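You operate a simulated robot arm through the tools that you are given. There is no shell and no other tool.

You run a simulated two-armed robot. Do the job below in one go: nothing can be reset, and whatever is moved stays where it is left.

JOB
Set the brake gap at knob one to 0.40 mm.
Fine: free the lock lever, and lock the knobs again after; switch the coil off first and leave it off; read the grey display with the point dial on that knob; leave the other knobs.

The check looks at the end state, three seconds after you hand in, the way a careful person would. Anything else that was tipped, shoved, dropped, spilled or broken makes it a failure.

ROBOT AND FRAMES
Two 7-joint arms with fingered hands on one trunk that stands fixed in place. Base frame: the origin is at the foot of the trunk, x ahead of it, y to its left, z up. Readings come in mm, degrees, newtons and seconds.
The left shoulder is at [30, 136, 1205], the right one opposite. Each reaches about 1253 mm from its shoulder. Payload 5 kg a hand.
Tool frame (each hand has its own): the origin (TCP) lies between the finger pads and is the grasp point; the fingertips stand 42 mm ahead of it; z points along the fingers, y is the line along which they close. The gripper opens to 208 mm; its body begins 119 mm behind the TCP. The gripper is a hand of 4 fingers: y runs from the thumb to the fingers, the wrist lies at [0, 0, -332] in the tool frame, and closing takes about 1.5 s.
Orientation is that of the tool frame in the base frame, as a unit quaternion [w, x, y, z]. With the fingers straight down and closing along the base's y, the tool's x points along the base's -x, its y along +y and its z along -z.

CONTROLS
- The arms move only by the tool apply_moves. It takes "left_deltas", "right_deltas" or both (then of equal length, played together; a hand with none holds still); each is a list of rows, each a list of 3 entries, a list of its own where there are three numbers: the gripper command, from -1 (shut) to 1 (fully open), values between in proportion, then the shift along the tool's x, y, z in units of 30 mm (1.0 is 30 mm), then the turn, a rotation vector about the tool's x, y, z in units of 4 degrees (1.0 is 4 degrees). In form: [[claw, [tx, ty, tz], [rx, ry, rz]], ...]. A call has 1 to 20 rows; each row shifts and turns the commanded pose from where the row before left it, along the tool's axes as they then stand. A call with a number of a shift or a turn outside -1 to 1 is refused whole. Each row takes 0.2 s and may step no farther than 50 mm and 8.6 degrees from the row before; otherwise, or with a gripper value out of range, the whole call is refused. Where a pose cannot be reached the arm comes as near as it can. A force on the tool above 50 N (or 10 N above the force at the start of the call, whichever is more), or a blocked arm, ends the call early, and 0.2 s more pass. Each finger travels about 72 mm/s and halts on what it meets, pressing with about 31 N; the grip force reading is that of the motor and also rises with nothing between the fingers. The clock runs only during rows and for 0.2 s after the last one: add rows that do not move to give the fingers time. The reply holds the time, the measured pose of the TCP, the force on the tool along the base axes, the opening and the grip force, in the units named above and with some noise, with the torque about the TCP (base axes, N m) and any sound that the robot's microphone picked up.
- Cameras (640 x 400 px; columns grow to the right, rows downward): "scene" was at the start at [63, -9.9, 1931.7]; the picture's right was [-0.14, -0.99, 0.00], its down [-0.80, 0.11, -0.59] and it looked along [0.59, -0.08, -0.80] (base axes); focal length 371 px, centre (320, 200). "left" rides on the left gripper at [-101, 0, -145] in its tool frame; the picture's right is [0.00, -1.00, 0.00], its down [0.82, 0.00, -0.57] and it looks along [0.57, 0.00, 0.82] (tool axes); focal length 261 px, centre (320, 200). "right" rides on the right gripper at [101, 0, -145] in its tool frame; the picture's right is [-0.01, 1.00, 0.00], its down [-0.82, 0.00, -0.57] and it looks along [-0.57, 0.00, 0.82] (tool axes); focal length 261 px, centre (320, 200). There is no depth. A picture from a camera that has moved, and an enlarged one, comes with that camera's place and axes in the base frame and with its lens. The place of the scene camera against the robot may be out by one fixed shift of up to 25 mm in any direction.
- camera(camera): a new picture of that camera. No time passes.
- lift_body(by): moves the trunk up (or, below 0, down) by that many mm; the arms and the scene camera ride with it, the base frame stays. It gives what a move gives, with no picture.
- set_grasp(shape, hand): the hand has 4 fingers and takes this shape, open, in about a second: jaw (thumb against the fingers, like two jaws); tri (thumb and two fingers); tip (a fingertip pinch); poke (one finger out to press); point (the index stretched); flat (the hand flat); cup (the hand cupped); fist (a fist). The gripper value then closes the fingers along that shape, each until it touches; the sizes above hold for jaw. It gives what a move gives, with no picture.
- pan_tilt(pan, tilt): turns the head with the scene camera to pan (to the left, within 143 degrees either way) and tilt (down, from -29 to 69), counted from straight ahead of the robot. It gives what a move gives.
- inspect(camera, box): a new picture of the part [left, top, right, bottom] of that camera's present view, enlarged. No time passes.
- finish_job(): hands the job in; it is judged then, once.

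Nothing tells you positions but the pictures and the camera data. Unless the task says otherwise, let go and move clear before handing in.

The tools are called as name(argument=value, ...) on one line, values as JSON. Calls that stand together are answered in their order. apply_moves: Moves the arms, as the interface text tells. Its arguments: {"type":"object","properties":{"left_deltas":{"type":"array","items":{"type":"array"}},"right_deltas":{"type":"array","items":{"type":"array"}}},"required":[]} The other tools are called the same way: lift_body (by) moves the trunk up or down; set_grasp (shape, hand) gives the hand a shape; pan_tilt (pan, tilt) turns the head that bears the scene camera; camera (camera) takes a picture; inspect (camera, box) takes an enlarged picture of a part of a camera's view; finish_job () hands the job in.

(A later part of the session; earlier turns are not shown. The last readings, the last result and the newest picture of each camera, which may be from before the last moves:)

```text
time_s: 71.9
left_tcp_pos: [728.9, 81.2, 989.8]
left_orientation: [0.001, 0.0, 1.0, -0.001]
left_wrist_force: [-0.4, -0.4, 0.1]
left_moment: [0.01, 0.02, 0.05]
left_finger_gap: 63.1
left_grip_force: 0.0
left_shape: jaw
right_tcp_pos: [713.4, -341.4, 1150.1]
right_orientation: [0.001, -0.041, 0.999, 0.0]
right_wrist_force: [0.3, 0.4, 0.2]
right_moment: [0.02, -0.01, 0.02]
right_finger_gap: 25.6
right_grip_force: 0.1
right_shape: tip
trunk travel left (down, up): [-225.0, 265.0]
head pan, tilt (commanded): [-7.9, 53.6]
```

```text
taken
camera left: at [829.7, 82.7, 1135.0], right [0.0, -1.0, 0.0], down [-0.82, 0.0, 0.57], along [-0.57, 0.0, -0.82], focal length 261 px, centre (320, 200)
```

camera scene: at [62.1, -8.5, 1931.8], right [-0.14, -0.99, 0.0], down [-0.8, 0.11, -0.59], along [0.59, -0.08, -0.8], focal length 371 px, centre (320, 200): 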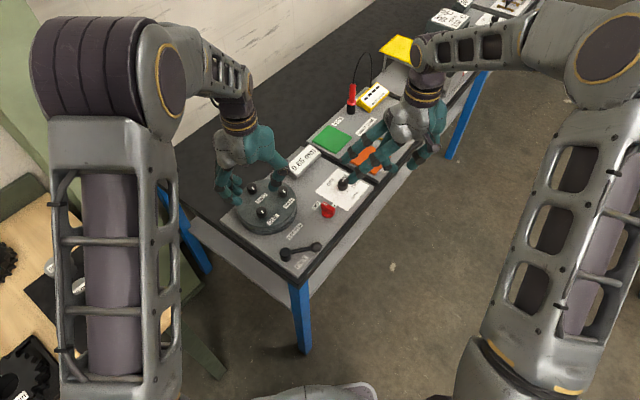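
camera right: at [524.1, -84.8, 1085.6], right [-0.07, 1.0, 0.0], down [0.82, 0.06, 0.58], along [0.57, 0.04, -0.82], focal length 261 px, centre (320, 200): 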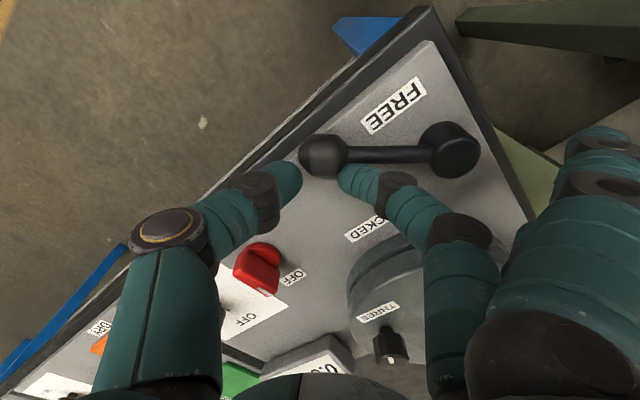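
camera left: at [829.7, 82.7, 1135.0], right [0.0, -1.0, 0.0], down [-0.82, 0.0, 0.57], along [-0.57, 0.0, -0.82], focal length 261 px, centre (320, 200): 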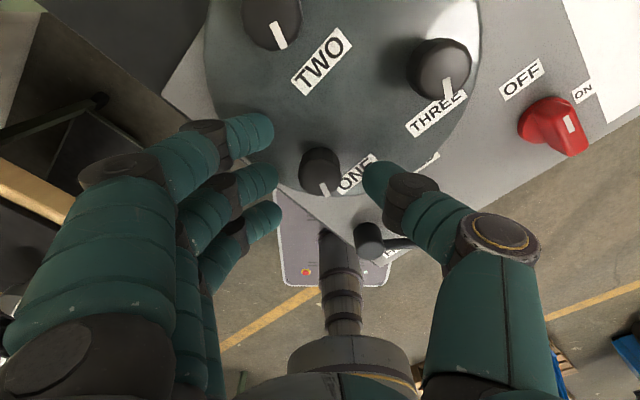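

apply_moves(left_deltas=[[-0.6, [0, 0, 0], [0, 0, 0]], [-0.75, [0, 0, 0], [0, 0, 0]], [-0.9, [0, 0, 0], [0, 0, 0]], [-1, [0, 0, 0], [0, 0, 0]], [-1, [0, 0, 0], [0, 0, 0]]])

camera(camera="left")

inspect(camera="scene", box=[210, 110, 350, 240])

```text
time_s: 73.1
left_tcp_pos: [729.3, 79.3, 989.8]
left_orientation: [0.0, 0.0, 1.0, 0.0]
left_wrist_force: [-0.6, -11.9, -4.1]
left_moment: [-0.08, -0.02, -0.02]
left_finger_gap: 11.7
left_grip_force: 31.1
left_shape: jaw
right_tcp_pos: [714.4, -343.6, 1149.5]
right_orientation: [-0.001, -0.038, 0.999, -0.001]
right_wrist_force: [0.1, 1.2, 0.6]
right_moment: [-0.01, 0.0, 0.02]
right_finger_gap: 25.9
right_grip_force: 0.1
right_shape: tip
trunk travel left (down, up): [-225.0, 265.0]
head pan, tilt (commanded): [-7.9, 53.6]
```

```text
taken
camera left: at [829.9, 80.1, 1134.7], right [0.0, -1.0, 0.0], down [-0.82, 0.0, 0.57], along [-0.57, 0.0, -0.82], focal length 261 px, centre (320, 200)
```

left: 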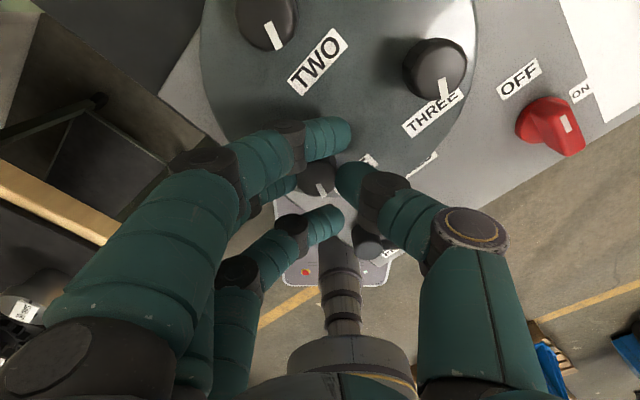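

```text
3.08 times, centred on (280, 175) of scene
camera zoom: at [63.3, -11.0, 1931.7], right [-0.14, -0.99, 0.0], down [-0.8, 0.11, -0.59], along [0.59, -0.08, -0.8], focal length 1142 px, centre (443, 277)
```

zoom: 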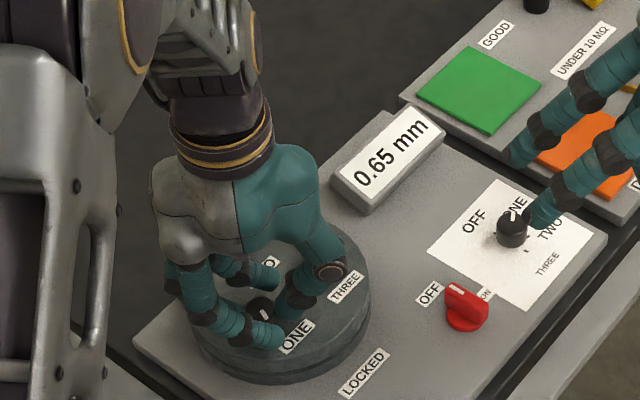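

Gripped with a slight sideways load. I'm easing the hand 2 mm that way and making a small test turn of 8° clockwise to see how the display responds.

apply_moves(left_deltas=[[-1, [0, -0.06, 0], [0, 0, 0]], [-1, [0, 0, 0], [0, 0, 1]], [-1, [0, 0, 0], [0, 0, 1]], [-1, [0, 0, 0], [0, 0, 0]]])

inspect(camera="scene", box=[210, 110, 350, 240])

inspect(camera="left", box=[240, 100, 420, 240])

```text
time_s: 74.1
left_tcp_pos: [728.2, 79.9, 989.9]
left_orientation: [0.0, 0.071, 0.997, -0.001]
left_wrist_force: [-3.8, -9.3, -8.5]
left_moment: [0.02, 0.05, -0.01]
left_finger_gap: 11.5
left_grip_force: 30.9
left_shape: jaw
right_tcp_pos: [714.9, -342.3, 1149.5]
right_orientation: [0.0, -0.04, 0.999, -0.001]
right_wrist_force: [0.3, -0.1, 0.7]
right_moment: [-0.02, 0.03, 0.02]
right_finger_gap: 25.6
right_grip_force: 0.0
right_shape: tip
trunk travel left (down, up): [-225.0, 265.0]
head pan, tilt (commanded): [-7.9, 53.6]
```

```text
3.08 times, centred on (280, 175) of scene
camera zoom: at [63.2, -10.8, 1931.7], right [-0.14, -0.99, 0.0], down [-0.8, 0.11, -0.59], along [0.59, -0.08, -0.8], focal length 1142 px, centre (443, 277)
```

zoom: 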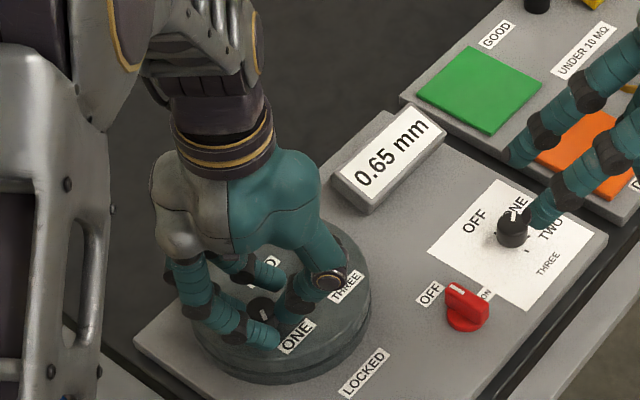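

```text
2.86 times, centred on (330, 170) of left
camera zoom: at [828.9, 65.7, 1134.8], right [-0.14, -0.99, 0.0], down [-0.81, 0.11, 0.57], along [-0.57, 0.08, -0.82], focal length 745 px, centre (291, 286)
```

zoom: 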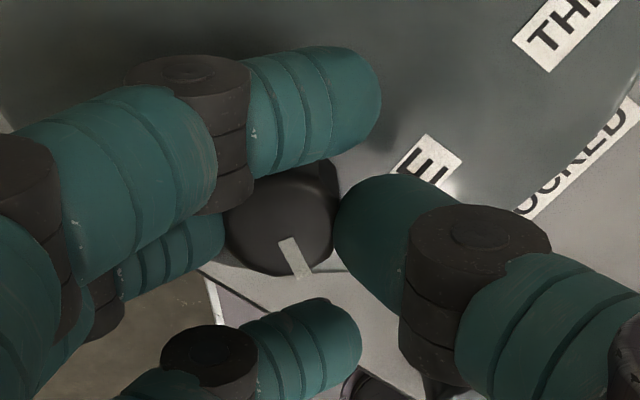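

apply_moves(left_deltas=[[-1, [0, 0, 0], [0, 0, 1]], [-1, [0, 0, 0], [0, 0, 1]], [-1, [0, 0, 0], [0, 0, 1]], [-1, [0, 0, 0], [0, 0, 0]]])

inspect(camera="scene", box=[210, 110, 350, 240])

inspect(camera="left", box=[240, 100, 420, 240])

```text
time_s: 75.1
left_tcp_pos: [728.8, 79.0, 989.8]
left_orientation: [-0.001, 0.175, 0.985, 0.0]
left_wrist_force: [-10.7, -7.5, -8.1]
left_moment: [0.0, 0.18, -0.01]
left_finger_gap: 11.6
left_grip_force: 31.3
left_shape: jaw
right_tcp_pos: [714.3, -342.7, 1148.9]
right_orientation: [-0.001, -0.04, 0.999, 0.0]
right_wrist_force: [-0.5, -0.1, 0.4]
right_moment: [0.01, 0.01, 0.03]
right_finger_gap: 26.0
right_grip_force: 0.1
right_shape: tip
trunk travel left (down, up): [-225.0, 265.0]
head pan, tilt (commanded): [-7.9, 53.6]
```

```text
3.08 times, centred on (280, 175) of scene
camera zoom: at [62.6, -10.8, 1931.7], right [-0.14, -0.99, 0.0], down [-0.8, 0.11, -0.59], along [0.59, -0.08, -0.8], focal length 1142 px, centre (443, 277)
```

zoom: 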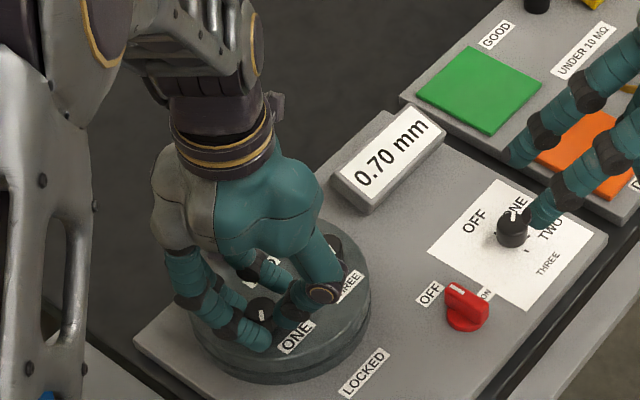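

```text
2.86 times, centred on (330, 170) of left
camera zoom: at [823.5, 45.6, 1134.9], right [-0.34, -0.94, 0.0], down [-0.77, 0.28, 0.57], along [-0.54, 0.19, -0.82], focal length 745 px, centre (291, 286)
```

zoom: 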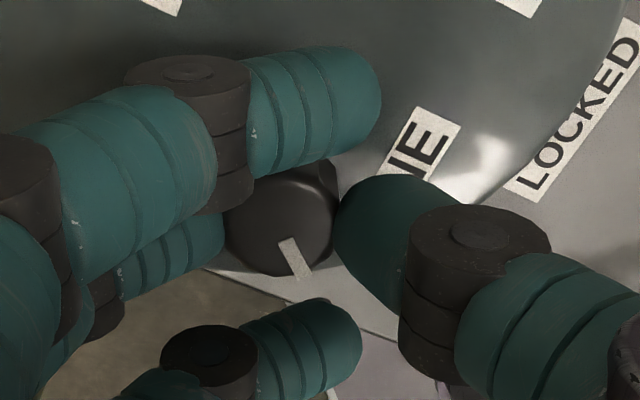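

Clockwise raises the reading (0.70 mm), so I need counter-clockwise. I'm turning back in steps and watching the display.

apply_moves(left_deltas=[[-1, [0, 0, 0], [0, 0, -1]], [-1, [0, 0, 0], [0, 0, -1]], [-1, [0, 0, 0], [0, 0, -1]], [-1, [0, 0, 0], [0, 0, -1]], [-1, [0, 0, 0], [0, 0, -1]], [-1, [0, 0, 0], [0, 0, 0]]])

inspect(camera="scene", box=[210, 110, 350, 240])

inspect(camera="left", box=[240, 100, 420, 240])

```text
time_s: 76.5
left_tcp_pos: [729.1, 79.6, 991.6]
left_orientation: [0.001, 0.0, 1.0, -0.001]
left_wrist_force: [-5.4, -10.8, -10.3]
left_moment: [-0.07, 0.15, 0.02]
left_finger_gap: 11.3
left_grip_force: 30.9
left_shape: jaw
right_tcp_pos: [714.8, -343.8, 1148.6]
right_orientation: [0.001, -0.039, 0.999, 0.0]
right_wrist_force: [-0.4, -0.1, 0.0]
right_moment: [0.0, -0.01, 0.0]
right_finger_gap: 25.7
right_grip_force: 0.1
right_shape: tip
trunk travel left (down, up): [-225.0, 265.0]
head pan, tilt (commanded): [-7.9, 53.6]
```

```text
3.08 times, centred on (280, 175) of scene
camera zoom: at [63.5, -10.8, 1931.7], right [-0.14, -0.99, 0.0], down [-0.8, 0.11, -0.59], along [0.59, -0.08, -0.8], focal length 1142 px, centre (443, 277)
```

zoom: 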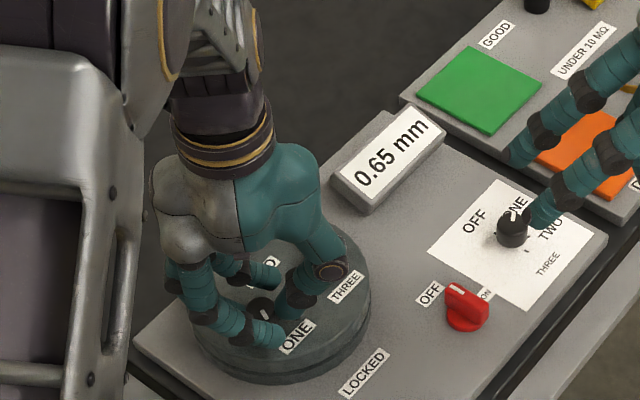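

```text
2.86 times, centred on (330, 170) of left
camera zoom: at [830.2, 79.6, 1135.6], right [0.0, -1.0, 0.0], down [-0.82, 0.0, 0.57], along [-0.57, 0.0, -0.82], focal length 745 px, centre (291, 286)
```

zoom: 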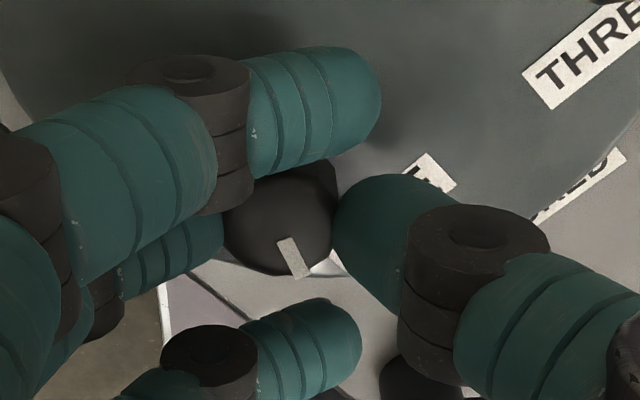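

apply_moves(left_deltas=[[-1, [0, 0, 0], [0, 0, -1]], [-1, [0, 0, 0], [0, 0, -1]], [-1, [0, 0, 0], [0, 0, -0.5]], [-1, [0, 0, 0], [0, 0, 0]]])

inspect(camera="scene", box=[270, 130, 350, 200])

apply_moves(left_deltas=[[-1, [0, 0, 0], [0, 0, -1]], [-1, [0, 0, 0], [0, 0, -1]], [-1, [0, 0, 0], [0, 0, -0.5]], [-1, [0, 0, 0], [0, 0, 0]]])

inspect(camera="scene", box=[270, 130, 350, 200])

inspect(camera="left", box=[240, 100, 420, 240])

```text
time_s: 77.5
left_tcp_pos: [730.9, 79.9, 991.4]
left_orientation: [0.0, -0.087, 0.996, 0.0]
left_wrist_force: [0.7, -9.9, -9.4]
left_moment: [-0.11, 0.01, 0.02]
left_finger_gap: 11.1
left_grip_force: 31.3
left_shape: jaw
right_tcp_pos: [713.7, -343.7, 1149.1]
right_orientation: [0.001, -0.039, 0.999, 0.0]
right_wrist_force: [-0.4, -0.8, -0.6]
right_moment: [0.02, 0.01, -0.01]
right_finger_gap: 25.7
right_grip_force: 0.0
right_shape: tip
trunk travel left (down, up): [-225.0, 265.0]
head pan, tilt (commanded): [-7.9, 53.6]
```

```text
5.71 times, centred on (310, 165) of scene
camera zoom: at [63.9, -10.9, 1931.7], right [-0.14, -0.99, 0.0], down [-0.8, 0.11, -0.59], along [0.59, -0.08, -0.81], focal length 2122 px, centre (377, 400)
```

zoom: 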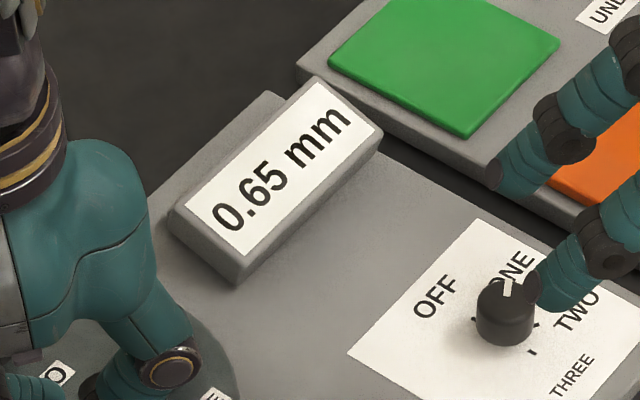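

```text
time_s: 78.5
left_tcp_pos: [731.0, 79.5, 990.9]
left_orientation: [0.0, -0.174, 0.985, -0.001]
left_wrist_force: [6.4, -9.4, -7.0]
left_moment: [-0.07, -0.16, -0.01]
left_finger_gap: 11.1
left_grip_force: 30.7
left_shape: jaw
right_tcp_pos: [714.0, -342.8, 1149.4]
right_orientation: [0.0, -0.039, 0.999, 0.001]
right_wrist_force: [0.3, -0.1, 0.1]
right_moment: [-0.01, 0.02, -0.01]
right_finger_gap: 25.6
right_grip_force: 0.0
right_shape: tip
trunk travel left (down, up): [-225.0, 265.0]
head pan, tilt (commanded): [-7.9, 53.6]
```

```text
5.71 times, centred on (310, 165) of scene
camera zoom: at [64.2, -10.8, 1931.7], right [-0.14, -0.99, 0.0], down [-0.8, 0.11, -0.59], along [0.59, -0.08, -0.81], focal length 2122 px, centre (377, 400)
```

zoom: 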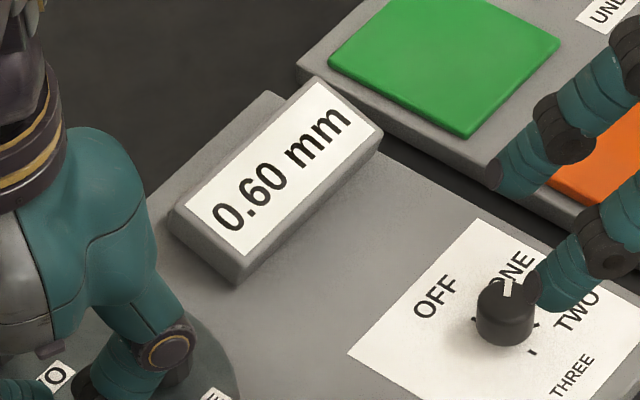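

```text
2.86 times, centred on (330, 170) of left
camera zoom: at [824.8, 113.9, 1135.5], right [0.35, -0.94, 0.0], down [-0.77, -0.28, 0.57], along [-0.54, -0.2, -0.82], focal length 745 px, centre (291, 286)
```

zoom: 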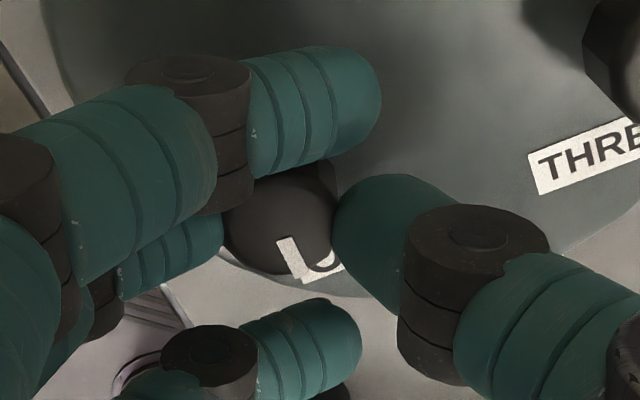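

Each 20° or so counter-clockwise lowers the reading by 0.05 mm, and it is now 0.60. I'm continuing counter-clockwise.

apply_moves(left_deltas=[[-1, [0, 0, 0], [0, 0, -1]], [-1, [0, 0, 0], [0, 0, -1]], [-1, [0, 0, 0], [0, 0, -0.5]], [-1, [0, 0, 0], [0, 0, 0]]])

inspect(camera="scene", box=[270, 130, 350, 200])

apply_moves(left_deltas=[[-1, [0, 0, 0], [0, 0, -1]], [-1, [0, 0, 0], [0, 0, -1]], [-1, [0, 0, 0], [0, 0, -0.5]], [-1, [0, 0, 0], [0, 0, 0]]])

inspect(camera="scene", box=[210, 110, 350, 240])

inspect(camera="left", box=[240, 100, 420, 240])

```text
time_s: 79.5
left_tcp_pos: [729.9, 79.3, 991.1]
left_orientation: [0.0, -0.259, 0.966, 0.0]
left_wrist_force: [10.8, -9.8, -3.9]
left_moment: [-0.07, -0.22, -0.02]
left_finger_gap: 11.4
left_grip_force: 30.7
left_shape: jaw
right_tcp_pos: [715.0, -342.5, 1148.7]
right_orientation: [-0.001, -0.04, 0.999, -0.001]
right_wrist_force: [-0.6, -0.6, 0.3]
right_moment: [-0.01, 0.01, 0.01]
right_finger_gap: 25.8
right_grip_force: 0.0
right_shape: tip
trunk travel left (down, up): [-225.0, 265.0]
head pan, tilt (commanded): [-7.9, 53.6]
```

```text
5.71 times, centred on (310, 165) of scene
camera zoom: at [64.4, -10.9, 1931.7], right [-0.14, -0.99, 0.0], down [-0.8, 0.11, -0.59], along [0.59, -0.08, -0.81], focal length 2122 px, centre (377, 400)
```

zoom: 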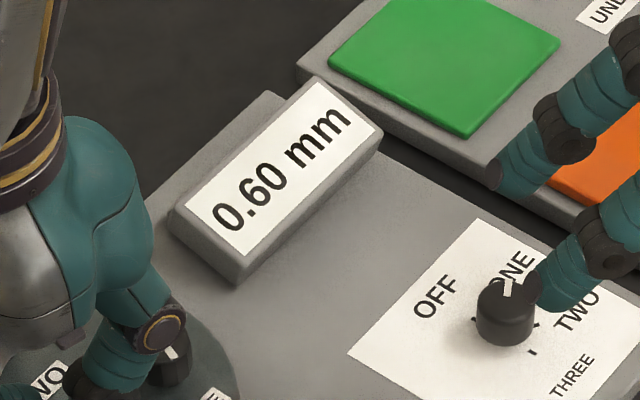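

```text
time_s: 80.5
left_tcp_pos: [731.2, 78.8, 991.9]
left_orientation: [0.001, -0.342, 0.94, 0.0]
left_wrist_force: [18.0, -8.2, 1.4]
left_moment: [-0.13, -0.43, -0.03]
left_finger_gap: 11.2
left_grip_force: 30.8
left_shape: jaw
right_tcp_pos: [714.9, -343.1, 1150.2]
right_orientation: [-0.001, -0.04, 0.999, 0.0]
right_wrist_force: [0.4, -0.5, 0.2]
right_moment: [-0.03, 0.02, 0.01]
right_finger_gap: 25.6
right_grip_force: 0.1
right_shape: tip
trunk travel left (down, up): [-225.0, 265.0]
head pan, tilt (commanded): [-7.9, 53.6]
```

```text
3.08 times, centred on (280, 175) of scene
camera zoom: at [64.8, -10.7, 1931.7], right [-0.14, -0.99, 0.0], down [-0.8, 0.11, -0.59], along [0.59, -0.08, -0.81], focal length 1142 px, centre (443, 277)
```

zoom: 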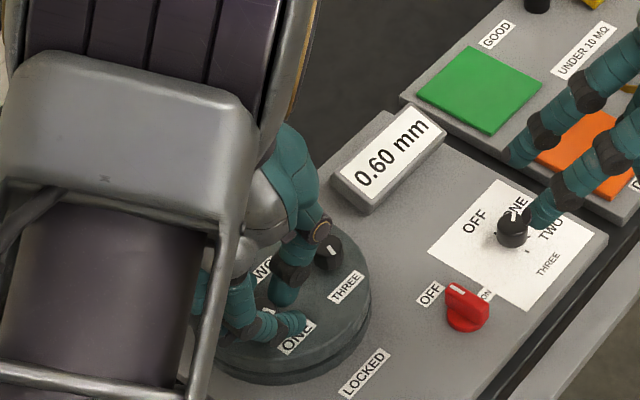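

```text
2.86 times, centred on (330, 170) of left
camera zoom: at [807.6, 144.4, 1135.2], right [0.65, -0.76, 0.0], down [-0.63, -0.53, 0.57], along [-0.44, -0.37, -0.82], focal length 745 px, centre (291, 286)
```

zoom: 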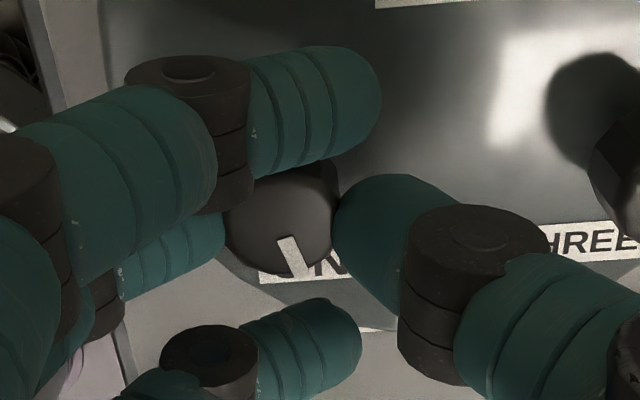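

At 40° counter-clockwise it still reads 0.60, so the step looks like about 30° per 0.05 mm. I'm easing the side load and turning a bit further to find the next step.

apply_moves(left_deltas=[[-1, [0, -0.08, 0], [0, 0, -0.8]], [-1, [0, 0, 0], [0, 0, -0.8]], [-1, [0, 0, 0], [0, 0, -0.9]], [-1, [0, 0, 0], [0, 0, 0]]])

camera(camera="scene")

inspect(camera="scene", box=[270, 130, 350, 200])

```text
time_s: 81.5
left_tcp_pos: [732.7, 78.9, 989.9]
left_orientation: [-0.001, -0.423, 0.906, 0.002]
left_wrist_force: [13.5, 0.8, -1.0]
left_moment: [0.13, -0.31, -0.04]
left_finger_gap: 11.2
left_grip_force: 31.4
left_shape: jaw
right_tcp_pos: [715.7, -342.1, 1149.9]
right_orientation: [-0.001, -0.04, 0.999, 0.0]
right_wrist_force: [0.2, 0.9, 0.4]
right_moment: [-0.02, -0.01, 0.03]
right_finger_gap: 25.8
right_grip_force: 0.0
right_shape: tip
trunk travel left (down, up): [-225.0, 265.0]
head pan, tilt (commanded): [-7.9, 53.6]
```

```text
taken
camera scene: at [64.3, -9.6, 1931.7], right [-0.14, -0.99, 0.0], down [-0.8, 0.11, -0.59], along [0.59, -0.08, -0.81], focal length 371 px, centre (320, 200)
```

scene: 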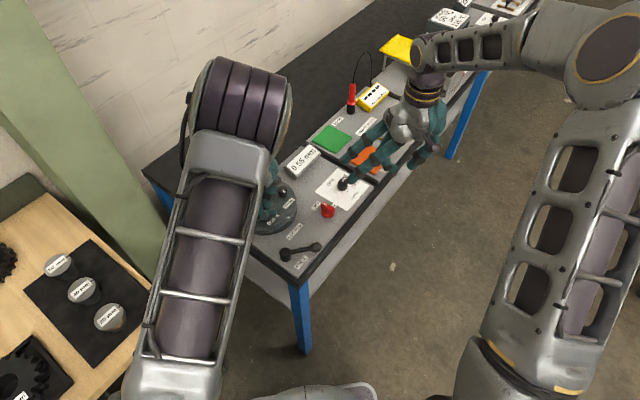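

```text
5.71 times, centred on (310, 165) of scene
camera zoom: at [64.3, -9.6, 1931.7], right [-0.14, -0.99, 0.0], down [-0.8, 0.11, -0.59], along [0.59, -0.08, -0.81], focal length 2122 px, centre (377, 400)
```

zoom: 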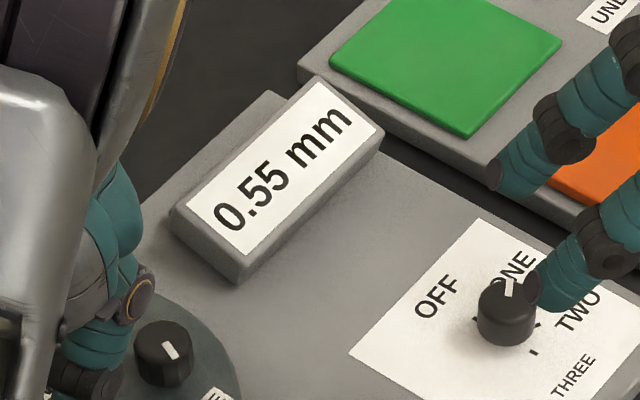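

It now reads 0.55 mm at 50° of turn, so each step is 30° and 0.40 mm is 150° counter-clockwise from the start. I'm turning 10° more to centre this step before regrasping.

apply_moves(left_deltas=[[-1, [0, 0, 0], [0, 0, -0.9]], [-1, [0, 0, 0], [0, 0, -0.9]], [-1, [0, 0, 0], [0, 0, -0.7]], [-1, [0, 0, 0], [0, 0, 0]]])

camera(camera="scene")

inspect(camera="left", box=[240, 100, 420, 240])

```text
time_s: 82.5
left_tcp_pos: [731.6, 78.5, 989.7]
left_orientation: [-0.001, -0.501, 0.865, 0.0]
left_wrist_force: [15.4, 6.0, 1.4]
left_moment: [0.28, -0.31, -0.08]
left_finger_gap: 11.3
left_grip_force: 31.3
left_shape: jaw
right_tcp_pos: [714.7, -342.6, 1148.8]
right_orientation: [-0.001, -0.039, 0.999, -0.001]
right_wrist_force: [-0.6, 0.0, -0.1]
right_moment: [0.0, 0.0, 0.02]
right_finger_gap: 25.9
right_grip_force: 0.1
right_shape: tip
trunk travel left (down, up): [-225.0, 265.0]
head pan, tilt (commanded): [-7.9, 53.6]
```

```text
taken
camera scene: at [64.5, -9.4, 1931.7], right [-0.14, -0.99, 0.0], down [-0.8, 0.11, -0.59], along [0.59, -0.08, -0.81], focal length 371 px, centre (320, 200)
```

scene: 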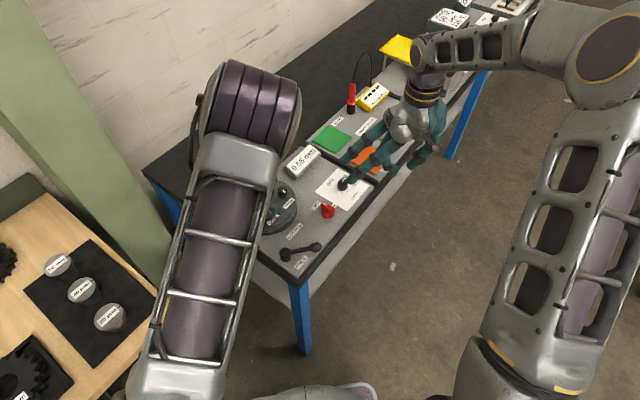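

```text
2.86 times, centred on (330, 170) of left
camera zoom: at [781.8, 166.2, 1134.8], right [0.87, -0.5, 0.0], down [-0.41, -0.71, 0.57], along [-0.28, -0.5, -0.82], focal length 745 px, centre (291, 286)
```

zoom: 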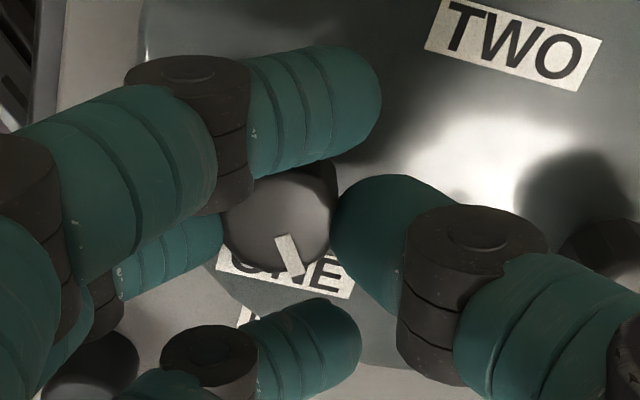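

The turn stays within reach and reads 0.55 mm. I'm releasing, lifting above the knobs, and turning the hand back 90° for a fresh grip.

apply_moves(left_deltas=[[-0.85, [0, 0, 0], [0, 0, 0]], [-0.65, [0, 0, 0], [0, 0, 0]], [-0.45, [0, 0, 0], [0, 0, 0]], [-0.45, [0, 0, 0], [0, 0, 0]], [-0.45, [0, 0, -0.5], [0, 0, 0]], [-0.45, [0, 0, -0.8], [0, 0, 0]], [-0.45, [0, 0, -0.7], [0, 0, 0]], [-0.45, [0, 0, 0], [0, 0, 0]]])

inspect(camera="left", box=[240, 80, 420, 220])

inspect(camera="scene", box=[270, 130, 350, 200])

```text
time_s: 84.3
left_tcp_pos: [730.0, 77.6, 1051.3]
left_orientation: [0.0, -0.5, 0.866, 0.0]
left_wrist_force: [1.2, -0.8, -0.1]
left_moment: [0.0, 0.04, -0.01]
left_finger_gap: 56.6
left_grip_force: 0.0
left_shape: jaw
right_tcp_pos: [715.2, -341.9, 1150.0]
right_orientation: [-0.001, -0.04, 0.999, 0.0]
right_wrist_force: [-0.1, -0.2, -0.2]
right_moment: [-0.02, -0.01, -0.01]
right_finger_gap: 25.8
right_grip_force: 0.1
right_shape: tip
trunk travel left (down, up): [-225.0, 265.0]
head pan, tilt (commanded): [-7.9, 53.6]
```

```text
2.86 times, centred on (330, 150) of left
camera zoom: at [781.1, 165.1, 1195.5], right [0.87, -0.5, 0.0], down [-0.41, -0.71, 0.57], along [-0.28, -0.5, -0.82], focal length 745 px, centre (291, 343)
```

zoom: 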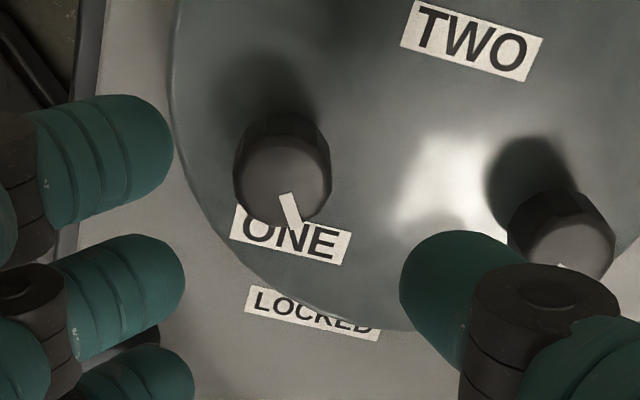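

```text
5.71 times, centred on (310, 165) of scene
camera zoom: at [63.5, -9.8, 1931.7], right [-0.14, -0.99, 0.0], down [-0.8, 0.11, -0.59], along [0.59, -0.08, -0.8], focal length 2122 px, centre (377, 400)
```

zoom: 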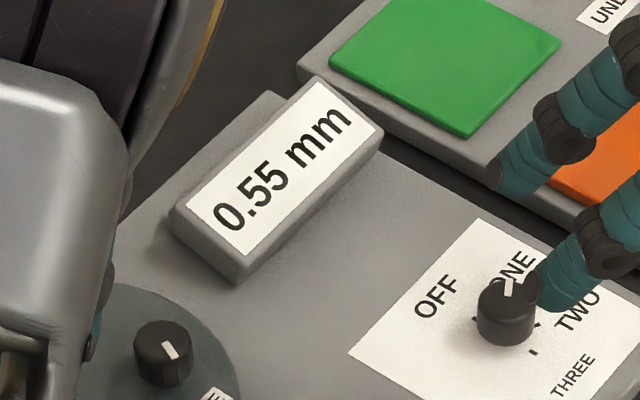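

Knob ONE stayed at 0.55 mm. I'm rotating the hand back clockwise by 90° above the knobs.

apply_moves(left_deltas=[[-0.5, [0, 0, 0], [0, 0, 1]], [-0.5, [0, 0, 0], [0, 0, 1]], [-0.5, [0, 0, 0], [0, 0, 1]], [-0.5, [0, 0, 0], [0, 0, 1]], [-0.5, [0, 0, 0], [0, 0, 1]], [-0.5, [0, 0, 0], [0, 0, 1]], [-0.5, [0, 0, 0], [0, 0, 1]], [-0.5, [0, 0, 0], [0, 0, 1]], [-0.5, [0, 0, 0], [0, 0, 1]], [-0.5, [0, 0, 0], [0, 0, 1]], [-0.5, [0, 0, 0], [0, 0, 1]], [-0.5, [0, 0, 0], [0, 0, 1]], [-0.5, [0, 0, 0], [0, 0, 1]], [-0.5, [0, 0, 0], [0, 0, 1]], [-0.5, [0, 0, 0], [0, 0, 1]], [-0.5, [0, 0, 0], [0, 0, 1]], [-0.5, [0, 0, 0], [0, 0, 1]], [-0.5, [0, 0, 0], [0, 0, 1]], [-0.5, [0, 0, 0], [0, 0, 1]], [-0.5, [0, 0, 0], [0, 0, 1]]])

apply_moves(left_deltas=[[-0.5, [0, 0, 0], [0, 0, 1]], [-0.5, [0, 0, 0], [0, 0, 1]], [-0.5, [0, 0, 0], [0, 0, 0.5]], [-0.5, [0, 0, 0], [0, 0, 0]]])

camera(camera="left")

inspect(camera="scene", box=[210, 110, 350, 240])

inspect(camera="left", box=[240, 80, 420, 220])

```text
time_s: 88.5
left_tcp_pos: [731.2, 78.0, 1051.0]
left_orientation: [0.0, 0.175, 0.985, 0.0]
left_wrist_force: [0.1, 0.7, -0.2]
left_moment: [0.04, 0.0, 0.0]
left_finger_gap: 52.5
left_grip_force: 0.0
left_shape: jaw
right_tcp_pos: [715.0, -342.8, 1148.9]
right_orientation: [0.0, -0.039, 0.999, 0.001]
right_wrist_force: [0.0, 0.2, -0.1]
right_moment: [0.01, 0.0, 0.0]
right_finger_gap: 25.8
right_grip_force: 0.1
right_shape: tip
trunk travel left (down, up): [-225.0, 265.0]
head pan, tilt (commanded): [-7.9, 53.6]
```

```text
time_s: 89.5
left_tcp_pos: [731.6, 77.8, 1050.3]
left_orientation: [0.001, 0.26, 0.966, 0.0]
left_wrist_force: [0.4, -0.2, -1.5]
left_moment: [0.04, 0.0, -0.02]
left_finger_gap: 52.6
left_grip_force: 0.0
left_shape: jaw
right_tcp_pos: [713.7, -342.8, 1150.2]
right_orientation: [0.001, -0.04, 0.999, 0.0]
right_wrist_force: [-0.2, -0.6, -0.8]
right_moment: [0.03, 0.0, 0.01]
right_finger_gap: 25.9
right_grip_force: 0.0
right_shape: tip
trunk travel left (down, up): [-225.0, 265.0]
head pan, tilt (commanded): [-7.9, 53.6]
```

```text
taken
camera left: at [818.1, 28.0, 1195.4], right [-0.5, -0.87, 0.0], down [-0.71, 0.41, 0.57], along [-0.5, 0.28, -0.82], focal length 261 px, centre (320, 200)
```

left: 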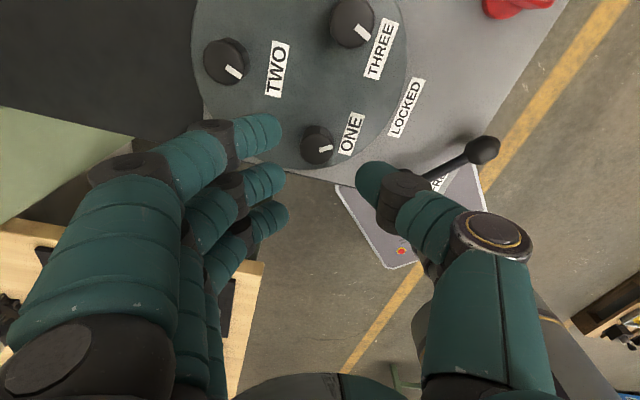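

```text
3.08 times, centred on (280, 175) of scene
camera zoom: at [63.0, -10.0, 1931.7], right [-0.14, -0.99, 0.0], down [-0.8, 0.11, -0.59], along [0.59, -0.08, -0.8], focal length 1142 px, centre (443, 277)
```

zoom: 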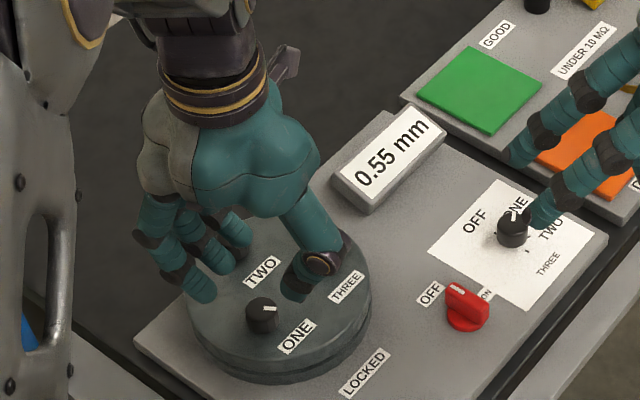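

```text
2.86 times, centred on (330, 150) of left
camera zoom: at [818.1, 28.0, 1195.4], right [-0.5, -0.87, 0.0], down [-0.71, 0.41, 0.57], along [-0.5, 0.28, -0.82], focal length 745 px, centre (291, 343)
```

zoom: 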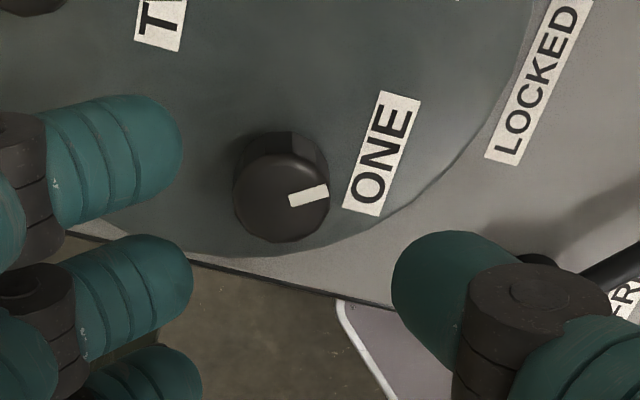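

Knob ONE is at (731.5,82.5). I'm lowering for the second grip and keeping clear of knob TWO.

apply_moves(left_deltas=[[-0.42, [0.087, -0.023, 0.4], [0, 0, 0]], [-0.42, [0, 0, 0.6], [0, 0, 0]], [-0.42, [0, 0, 0.6], [0, 0, 0]], [-0.42, [0, 0, 0.4], [0, 0, 0]], [-0.42, [0, 0, 0], [0, 0, 0]]])

camera(camera="left")

inspect(camera="scene", box=[210, 110, 350, 240])

```text
time_s: 90.7
left_tcp_pos: [727.5, 79.8, 990.9]
left_orientation: [0.0, 0.258, 0.966, 0.0]
left_wrist_force: [0.8, 0.6, -0.4]
left_moment: [0.0, -0.01, -0.03]
left_finger_gap: 59.7
left_grip_force: 0.1
left_shape: jaw
right_tcp_pos: [714.0, -343.1, 1149.4]
right_orientation: [0.0, -0.039, 0.999, 0.0]
right_wrist_force: [0.3, 0.4, 0.3]
right_moment: [0.0, -0.01, -0.04]
right_finger_gap: 26.2
right_grip_force: 0.1
right_shape: tip
trunk travel left (down, up): [-225.0, 265.0]
head pan, tilt (commanded): [-7.9, 53.6]
```

```text
taken
camera left: at [814.0, 29.3, 1135.2], right [-0.5, -0.87, 0.0], down [-0.71, 0.41, 0.57], along [-0.5, 0.28, -0.82], focal length 261 px, centre (320, 200)
```

left: 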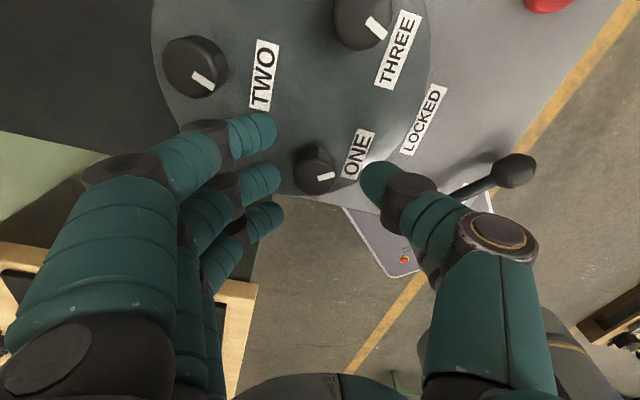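

```text
3.08 times, centred on (280, 175) of scene
camera zoom: at [62.7, -10.0, 1931.8], right [-0.14, -0.99, 0.0], down [-0.8, 0.11, -0.59], along [0.59, -0.08, -0.8], focal length 1142 px, centre (443, 277)
```

zoom: 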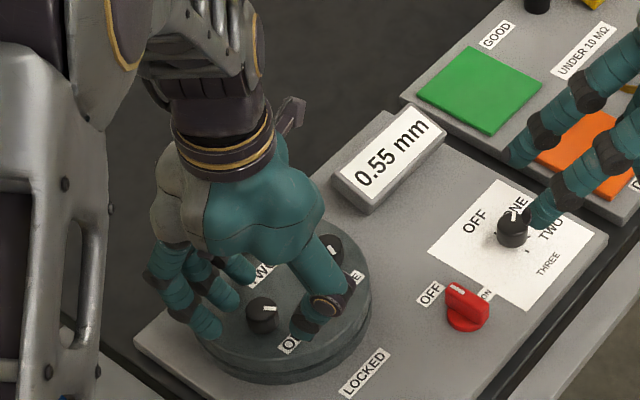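

apply_moves(left_deltas=[[-0.6, [-0.04, 0, 0], [0, 0, 0]], [-0.75, [0, 0, 0], [0, 0, 0]], [-0.9, [0, 0, 0], [0, 0, 0]], [-1, [0, 0, 0], [0, 0, 0]], [-1, [0, 0, 0], [0, 0, 0]]])

inspect(camera="left", box=[240, 100, 420, 240])

inspect(camera="scene", box=[210, 110, 350, 240])

```text
time_s: 91.9
left_tcp_pos: [728.1, 76.3, 989.2]
left_orientation: [-0.001, 0.26, 0.966, -0.001]
left_wrist_force: [-5.0, -7.4, -1.9]
left_moment: [0.04, 0.0, -0.01]
left_finger_gap: 9.3
left_grip_force: 30.9
left_shape: jaw
right_tcp_pos: [714.3, -344.6, 1149.9]
right_orientation: [0.0, -0.039, 0.999, 0.0]
right_wrist_force: [0.4, -0.4, -0.1]
right_moment: [0.03, 0.0, -0.02]
right_finger_gap: 25.6
right_grip_force: 0.1
right_shape: tip
trunk travel left (down, up): [-225.0, 265.0]
head pan, tilt (commanded): [-7.9, 53.6]
```

```text
2.86 times, centred on (330, 170) of left
camera zoom: at [814.6, 26.6, 1134.6], right [-0.5, -0.87, 0.0], down [-0.71, 0.41, 0.57], along [-0.5, 0.28, -0.82], focal length 745 px, centre (291, 286)
```

zoom: 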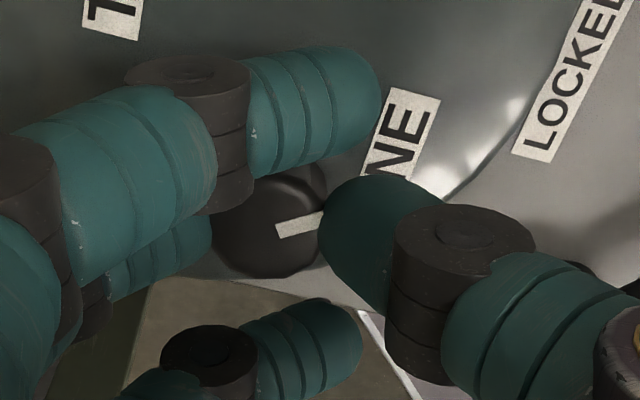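

```text
3.08 times, centred on (280, 175) of scene
camera zoom: at [62.8, -10.8, 1931.7], right [-0.14, -0.99, 0.0], down [-0.8, 0.11, -0.59], along [0.59, -0.08, -0.8], focal length 1142 px, centre (443, 277)
```

zoom: 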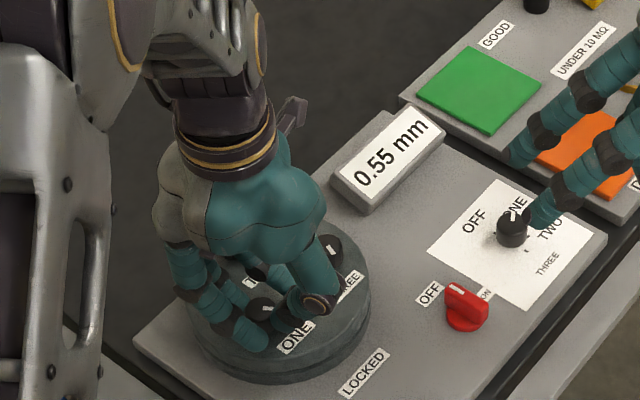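

Good grip. I'm turning counter-clockwise 60° and then reading.

apply_moves(left_deltas=[[-1, [-0.012, -0.03, 0], [0, 0, -1]], [-1, [-0.012, -0.03, 0], [0, 0, -1]], [-1, [-0.012, 0, 0], [0, 0, -1]], [-1, [-0.012, 0, 0], [0, 0, -1]], [-1, [-0.012, 0, 0], [0, 0, -1]], [-1, [-0.012, 0, 0], [0, 0, -1]], [-1, [-0.012, 0, 0], [0, 0, -1]], [-1, [-0.012, 0, 0], [0, 0, -0.5]], [-1, [0, 0, 0], [0, 0, 0]]])

inspect(camera="scene", box=[210, 110, 350, 240])

inspect(camera="left", box=[240, 100, 420, 240])

```text
time_s: 93.9
left_tcp_pos: [731.9, 75.5, 989.9]
left_orientation: [-0.001, 0.0, 1.0, -0.001]
left_wrist_force: [-6.1, -3.1, -7.3]
left_moment: [0.21, 0.16, 0.07]
left_finger_gap: 8.6
left_grip_force: 31.1
left_shape: jaw
right_tcp_pos: [713.8, -342.2, 1149.9]
right_orientation: [0.0, -0.04, 0.999, 0.0]
right_wrist_force: [0.6, 0.2, -0.2]
right_moment: [0.0, 0.03, 0.0]
right_finger_gap: 25.4
right_grip_force: 0.1
right_shape: tip
trunk travel left (down, up): [-225.0, 265.0]
head pan, tilt (commanded): [-7.9, 53.6]
```

```text
3.08 times, centred on (280, 175) of scene
camera zoom: at [62.9, -10.1, 1931.7], right [-0.14, -0.99, 0.0], down [-0.8, 0.11, -0.59], along [0.59, -0.08, -0.8], focal length 1142 px, centre (443, 277)
```

zoom: 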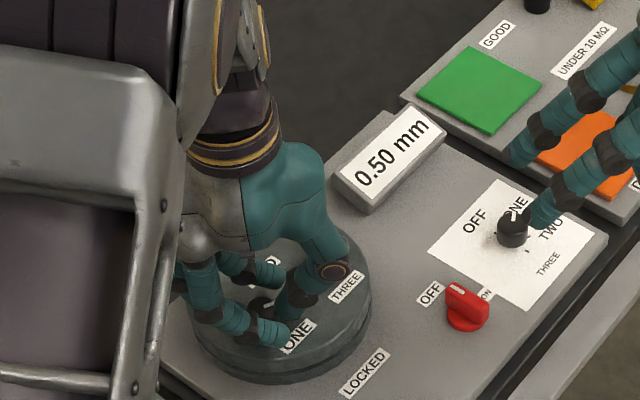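

```text
2.86 times, centred on (330, 170) of left
camera zoom: at [831.3, 75.3, 1134.9], right [0.01, -1.0, 0.0], down [-0.82, 0.0, 0.57], along [-0.57, 0.0, -0.82], focal length 745 px, centre (291, 286)
```

zoom: 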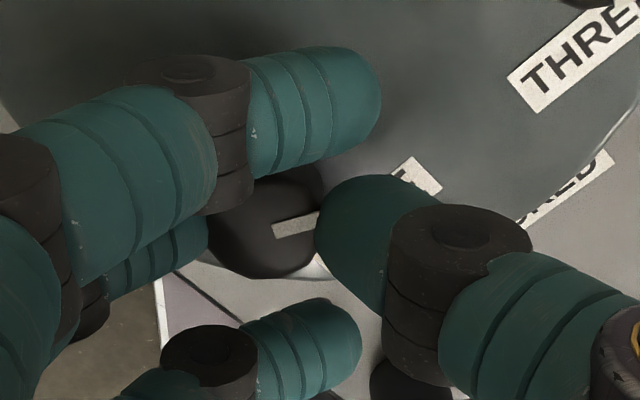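

0.50 mm at 90° total, as expected. I'm continuing 30° to 0.45, then 30° to 0.40.

apply_moves(left_deltas=[[-1, [-0.012, 0.03, 0], [0, 0, -1]], [-1, [-0.012, 0.03, 0], [0, 0, -1]], [-1, [-0.012, 0, 0], [0, 0, -1]], [-1, [-0.012, 0, 0], [0, 0, -1]], [-1, [-0.012, 0, 0], [0, 0, -1]], [-1, [-0.012, 0, 0], [0, 0, -1]], [-1, [-0.012, 0, 0], [0, 0, -1]], [-1, [-0.012, 0, 0], [0, 0, -0.5]], [-1, [0, 0, 0], [0, 0, 0]]])

inspect(camera="scene", box=[210, 110, 350, 240])

inspect(camera="left", box=[240, 100, 420, 240])

```text
time_s: 95.9
left_tcp_pos: [734.8, 77.2, 991.2]
left_orientation: [0.0, -0.259, 0.966, 0.0]
left_wrist_force: [-6.6, -14.8, -10.5]
left_moment: [-0.28, 0.26, 0.07]
left_finger_gap: 8.2
left_grip_force: 31.2
left_shape: jaw
right_tcp_pos: [714.2, -344.3, 1149.3]
right_orientation: [0.0, -0.039, 0.999, 0.001]
right_wrist_force: [0.2, -0.3, -0.2]
right_moment: [0.01, 0.02, 0.0]
right_finger_gap: 25.7
right_grip_force: 0.1
right_shape: tip
trunk travel left (down, up): [-225.0, 265.0]
head pan, tilt (commanded): [-7.9, 53.6]
```

```text
3.08 times, centred on (280, 175) of scene
camera zoom: at [63.1, -11.4, 1931.7], right [-0.14, -0.99, 0.0], down [-0.8, 0.11, -0.59], along [0.59, -0.08, -0.8], focal length 1142 px, centre (443, 277)
```

zoom: 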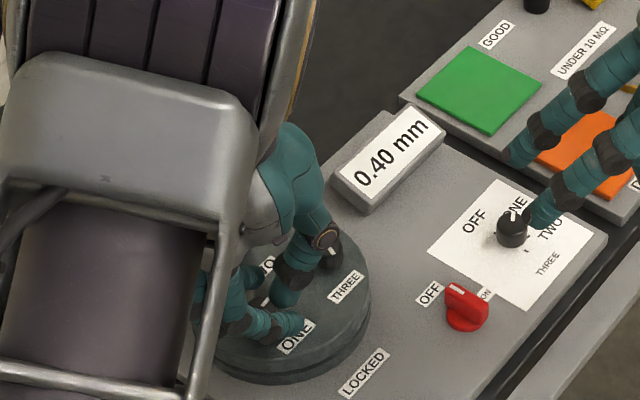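

```text
2.86 times, centred on (330, 170) of left
camera zoom: at [821.3, 127.5, 1135.4], right [0.5, -0.86, 0.0], down [-0.71, -0.41, 0.57], along [-0.49, -0.29, -0.82], focal length 745 px, centre (291, 286)
```

zoom: 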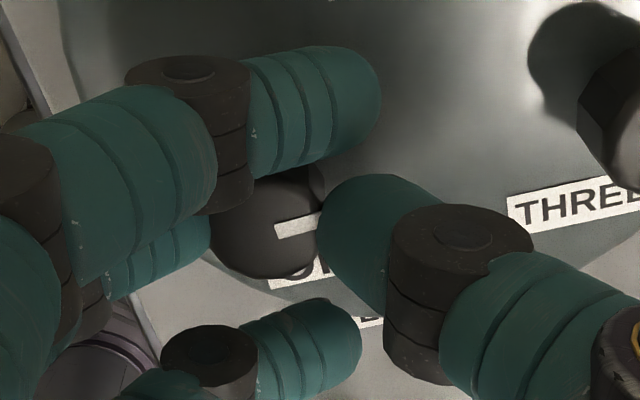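

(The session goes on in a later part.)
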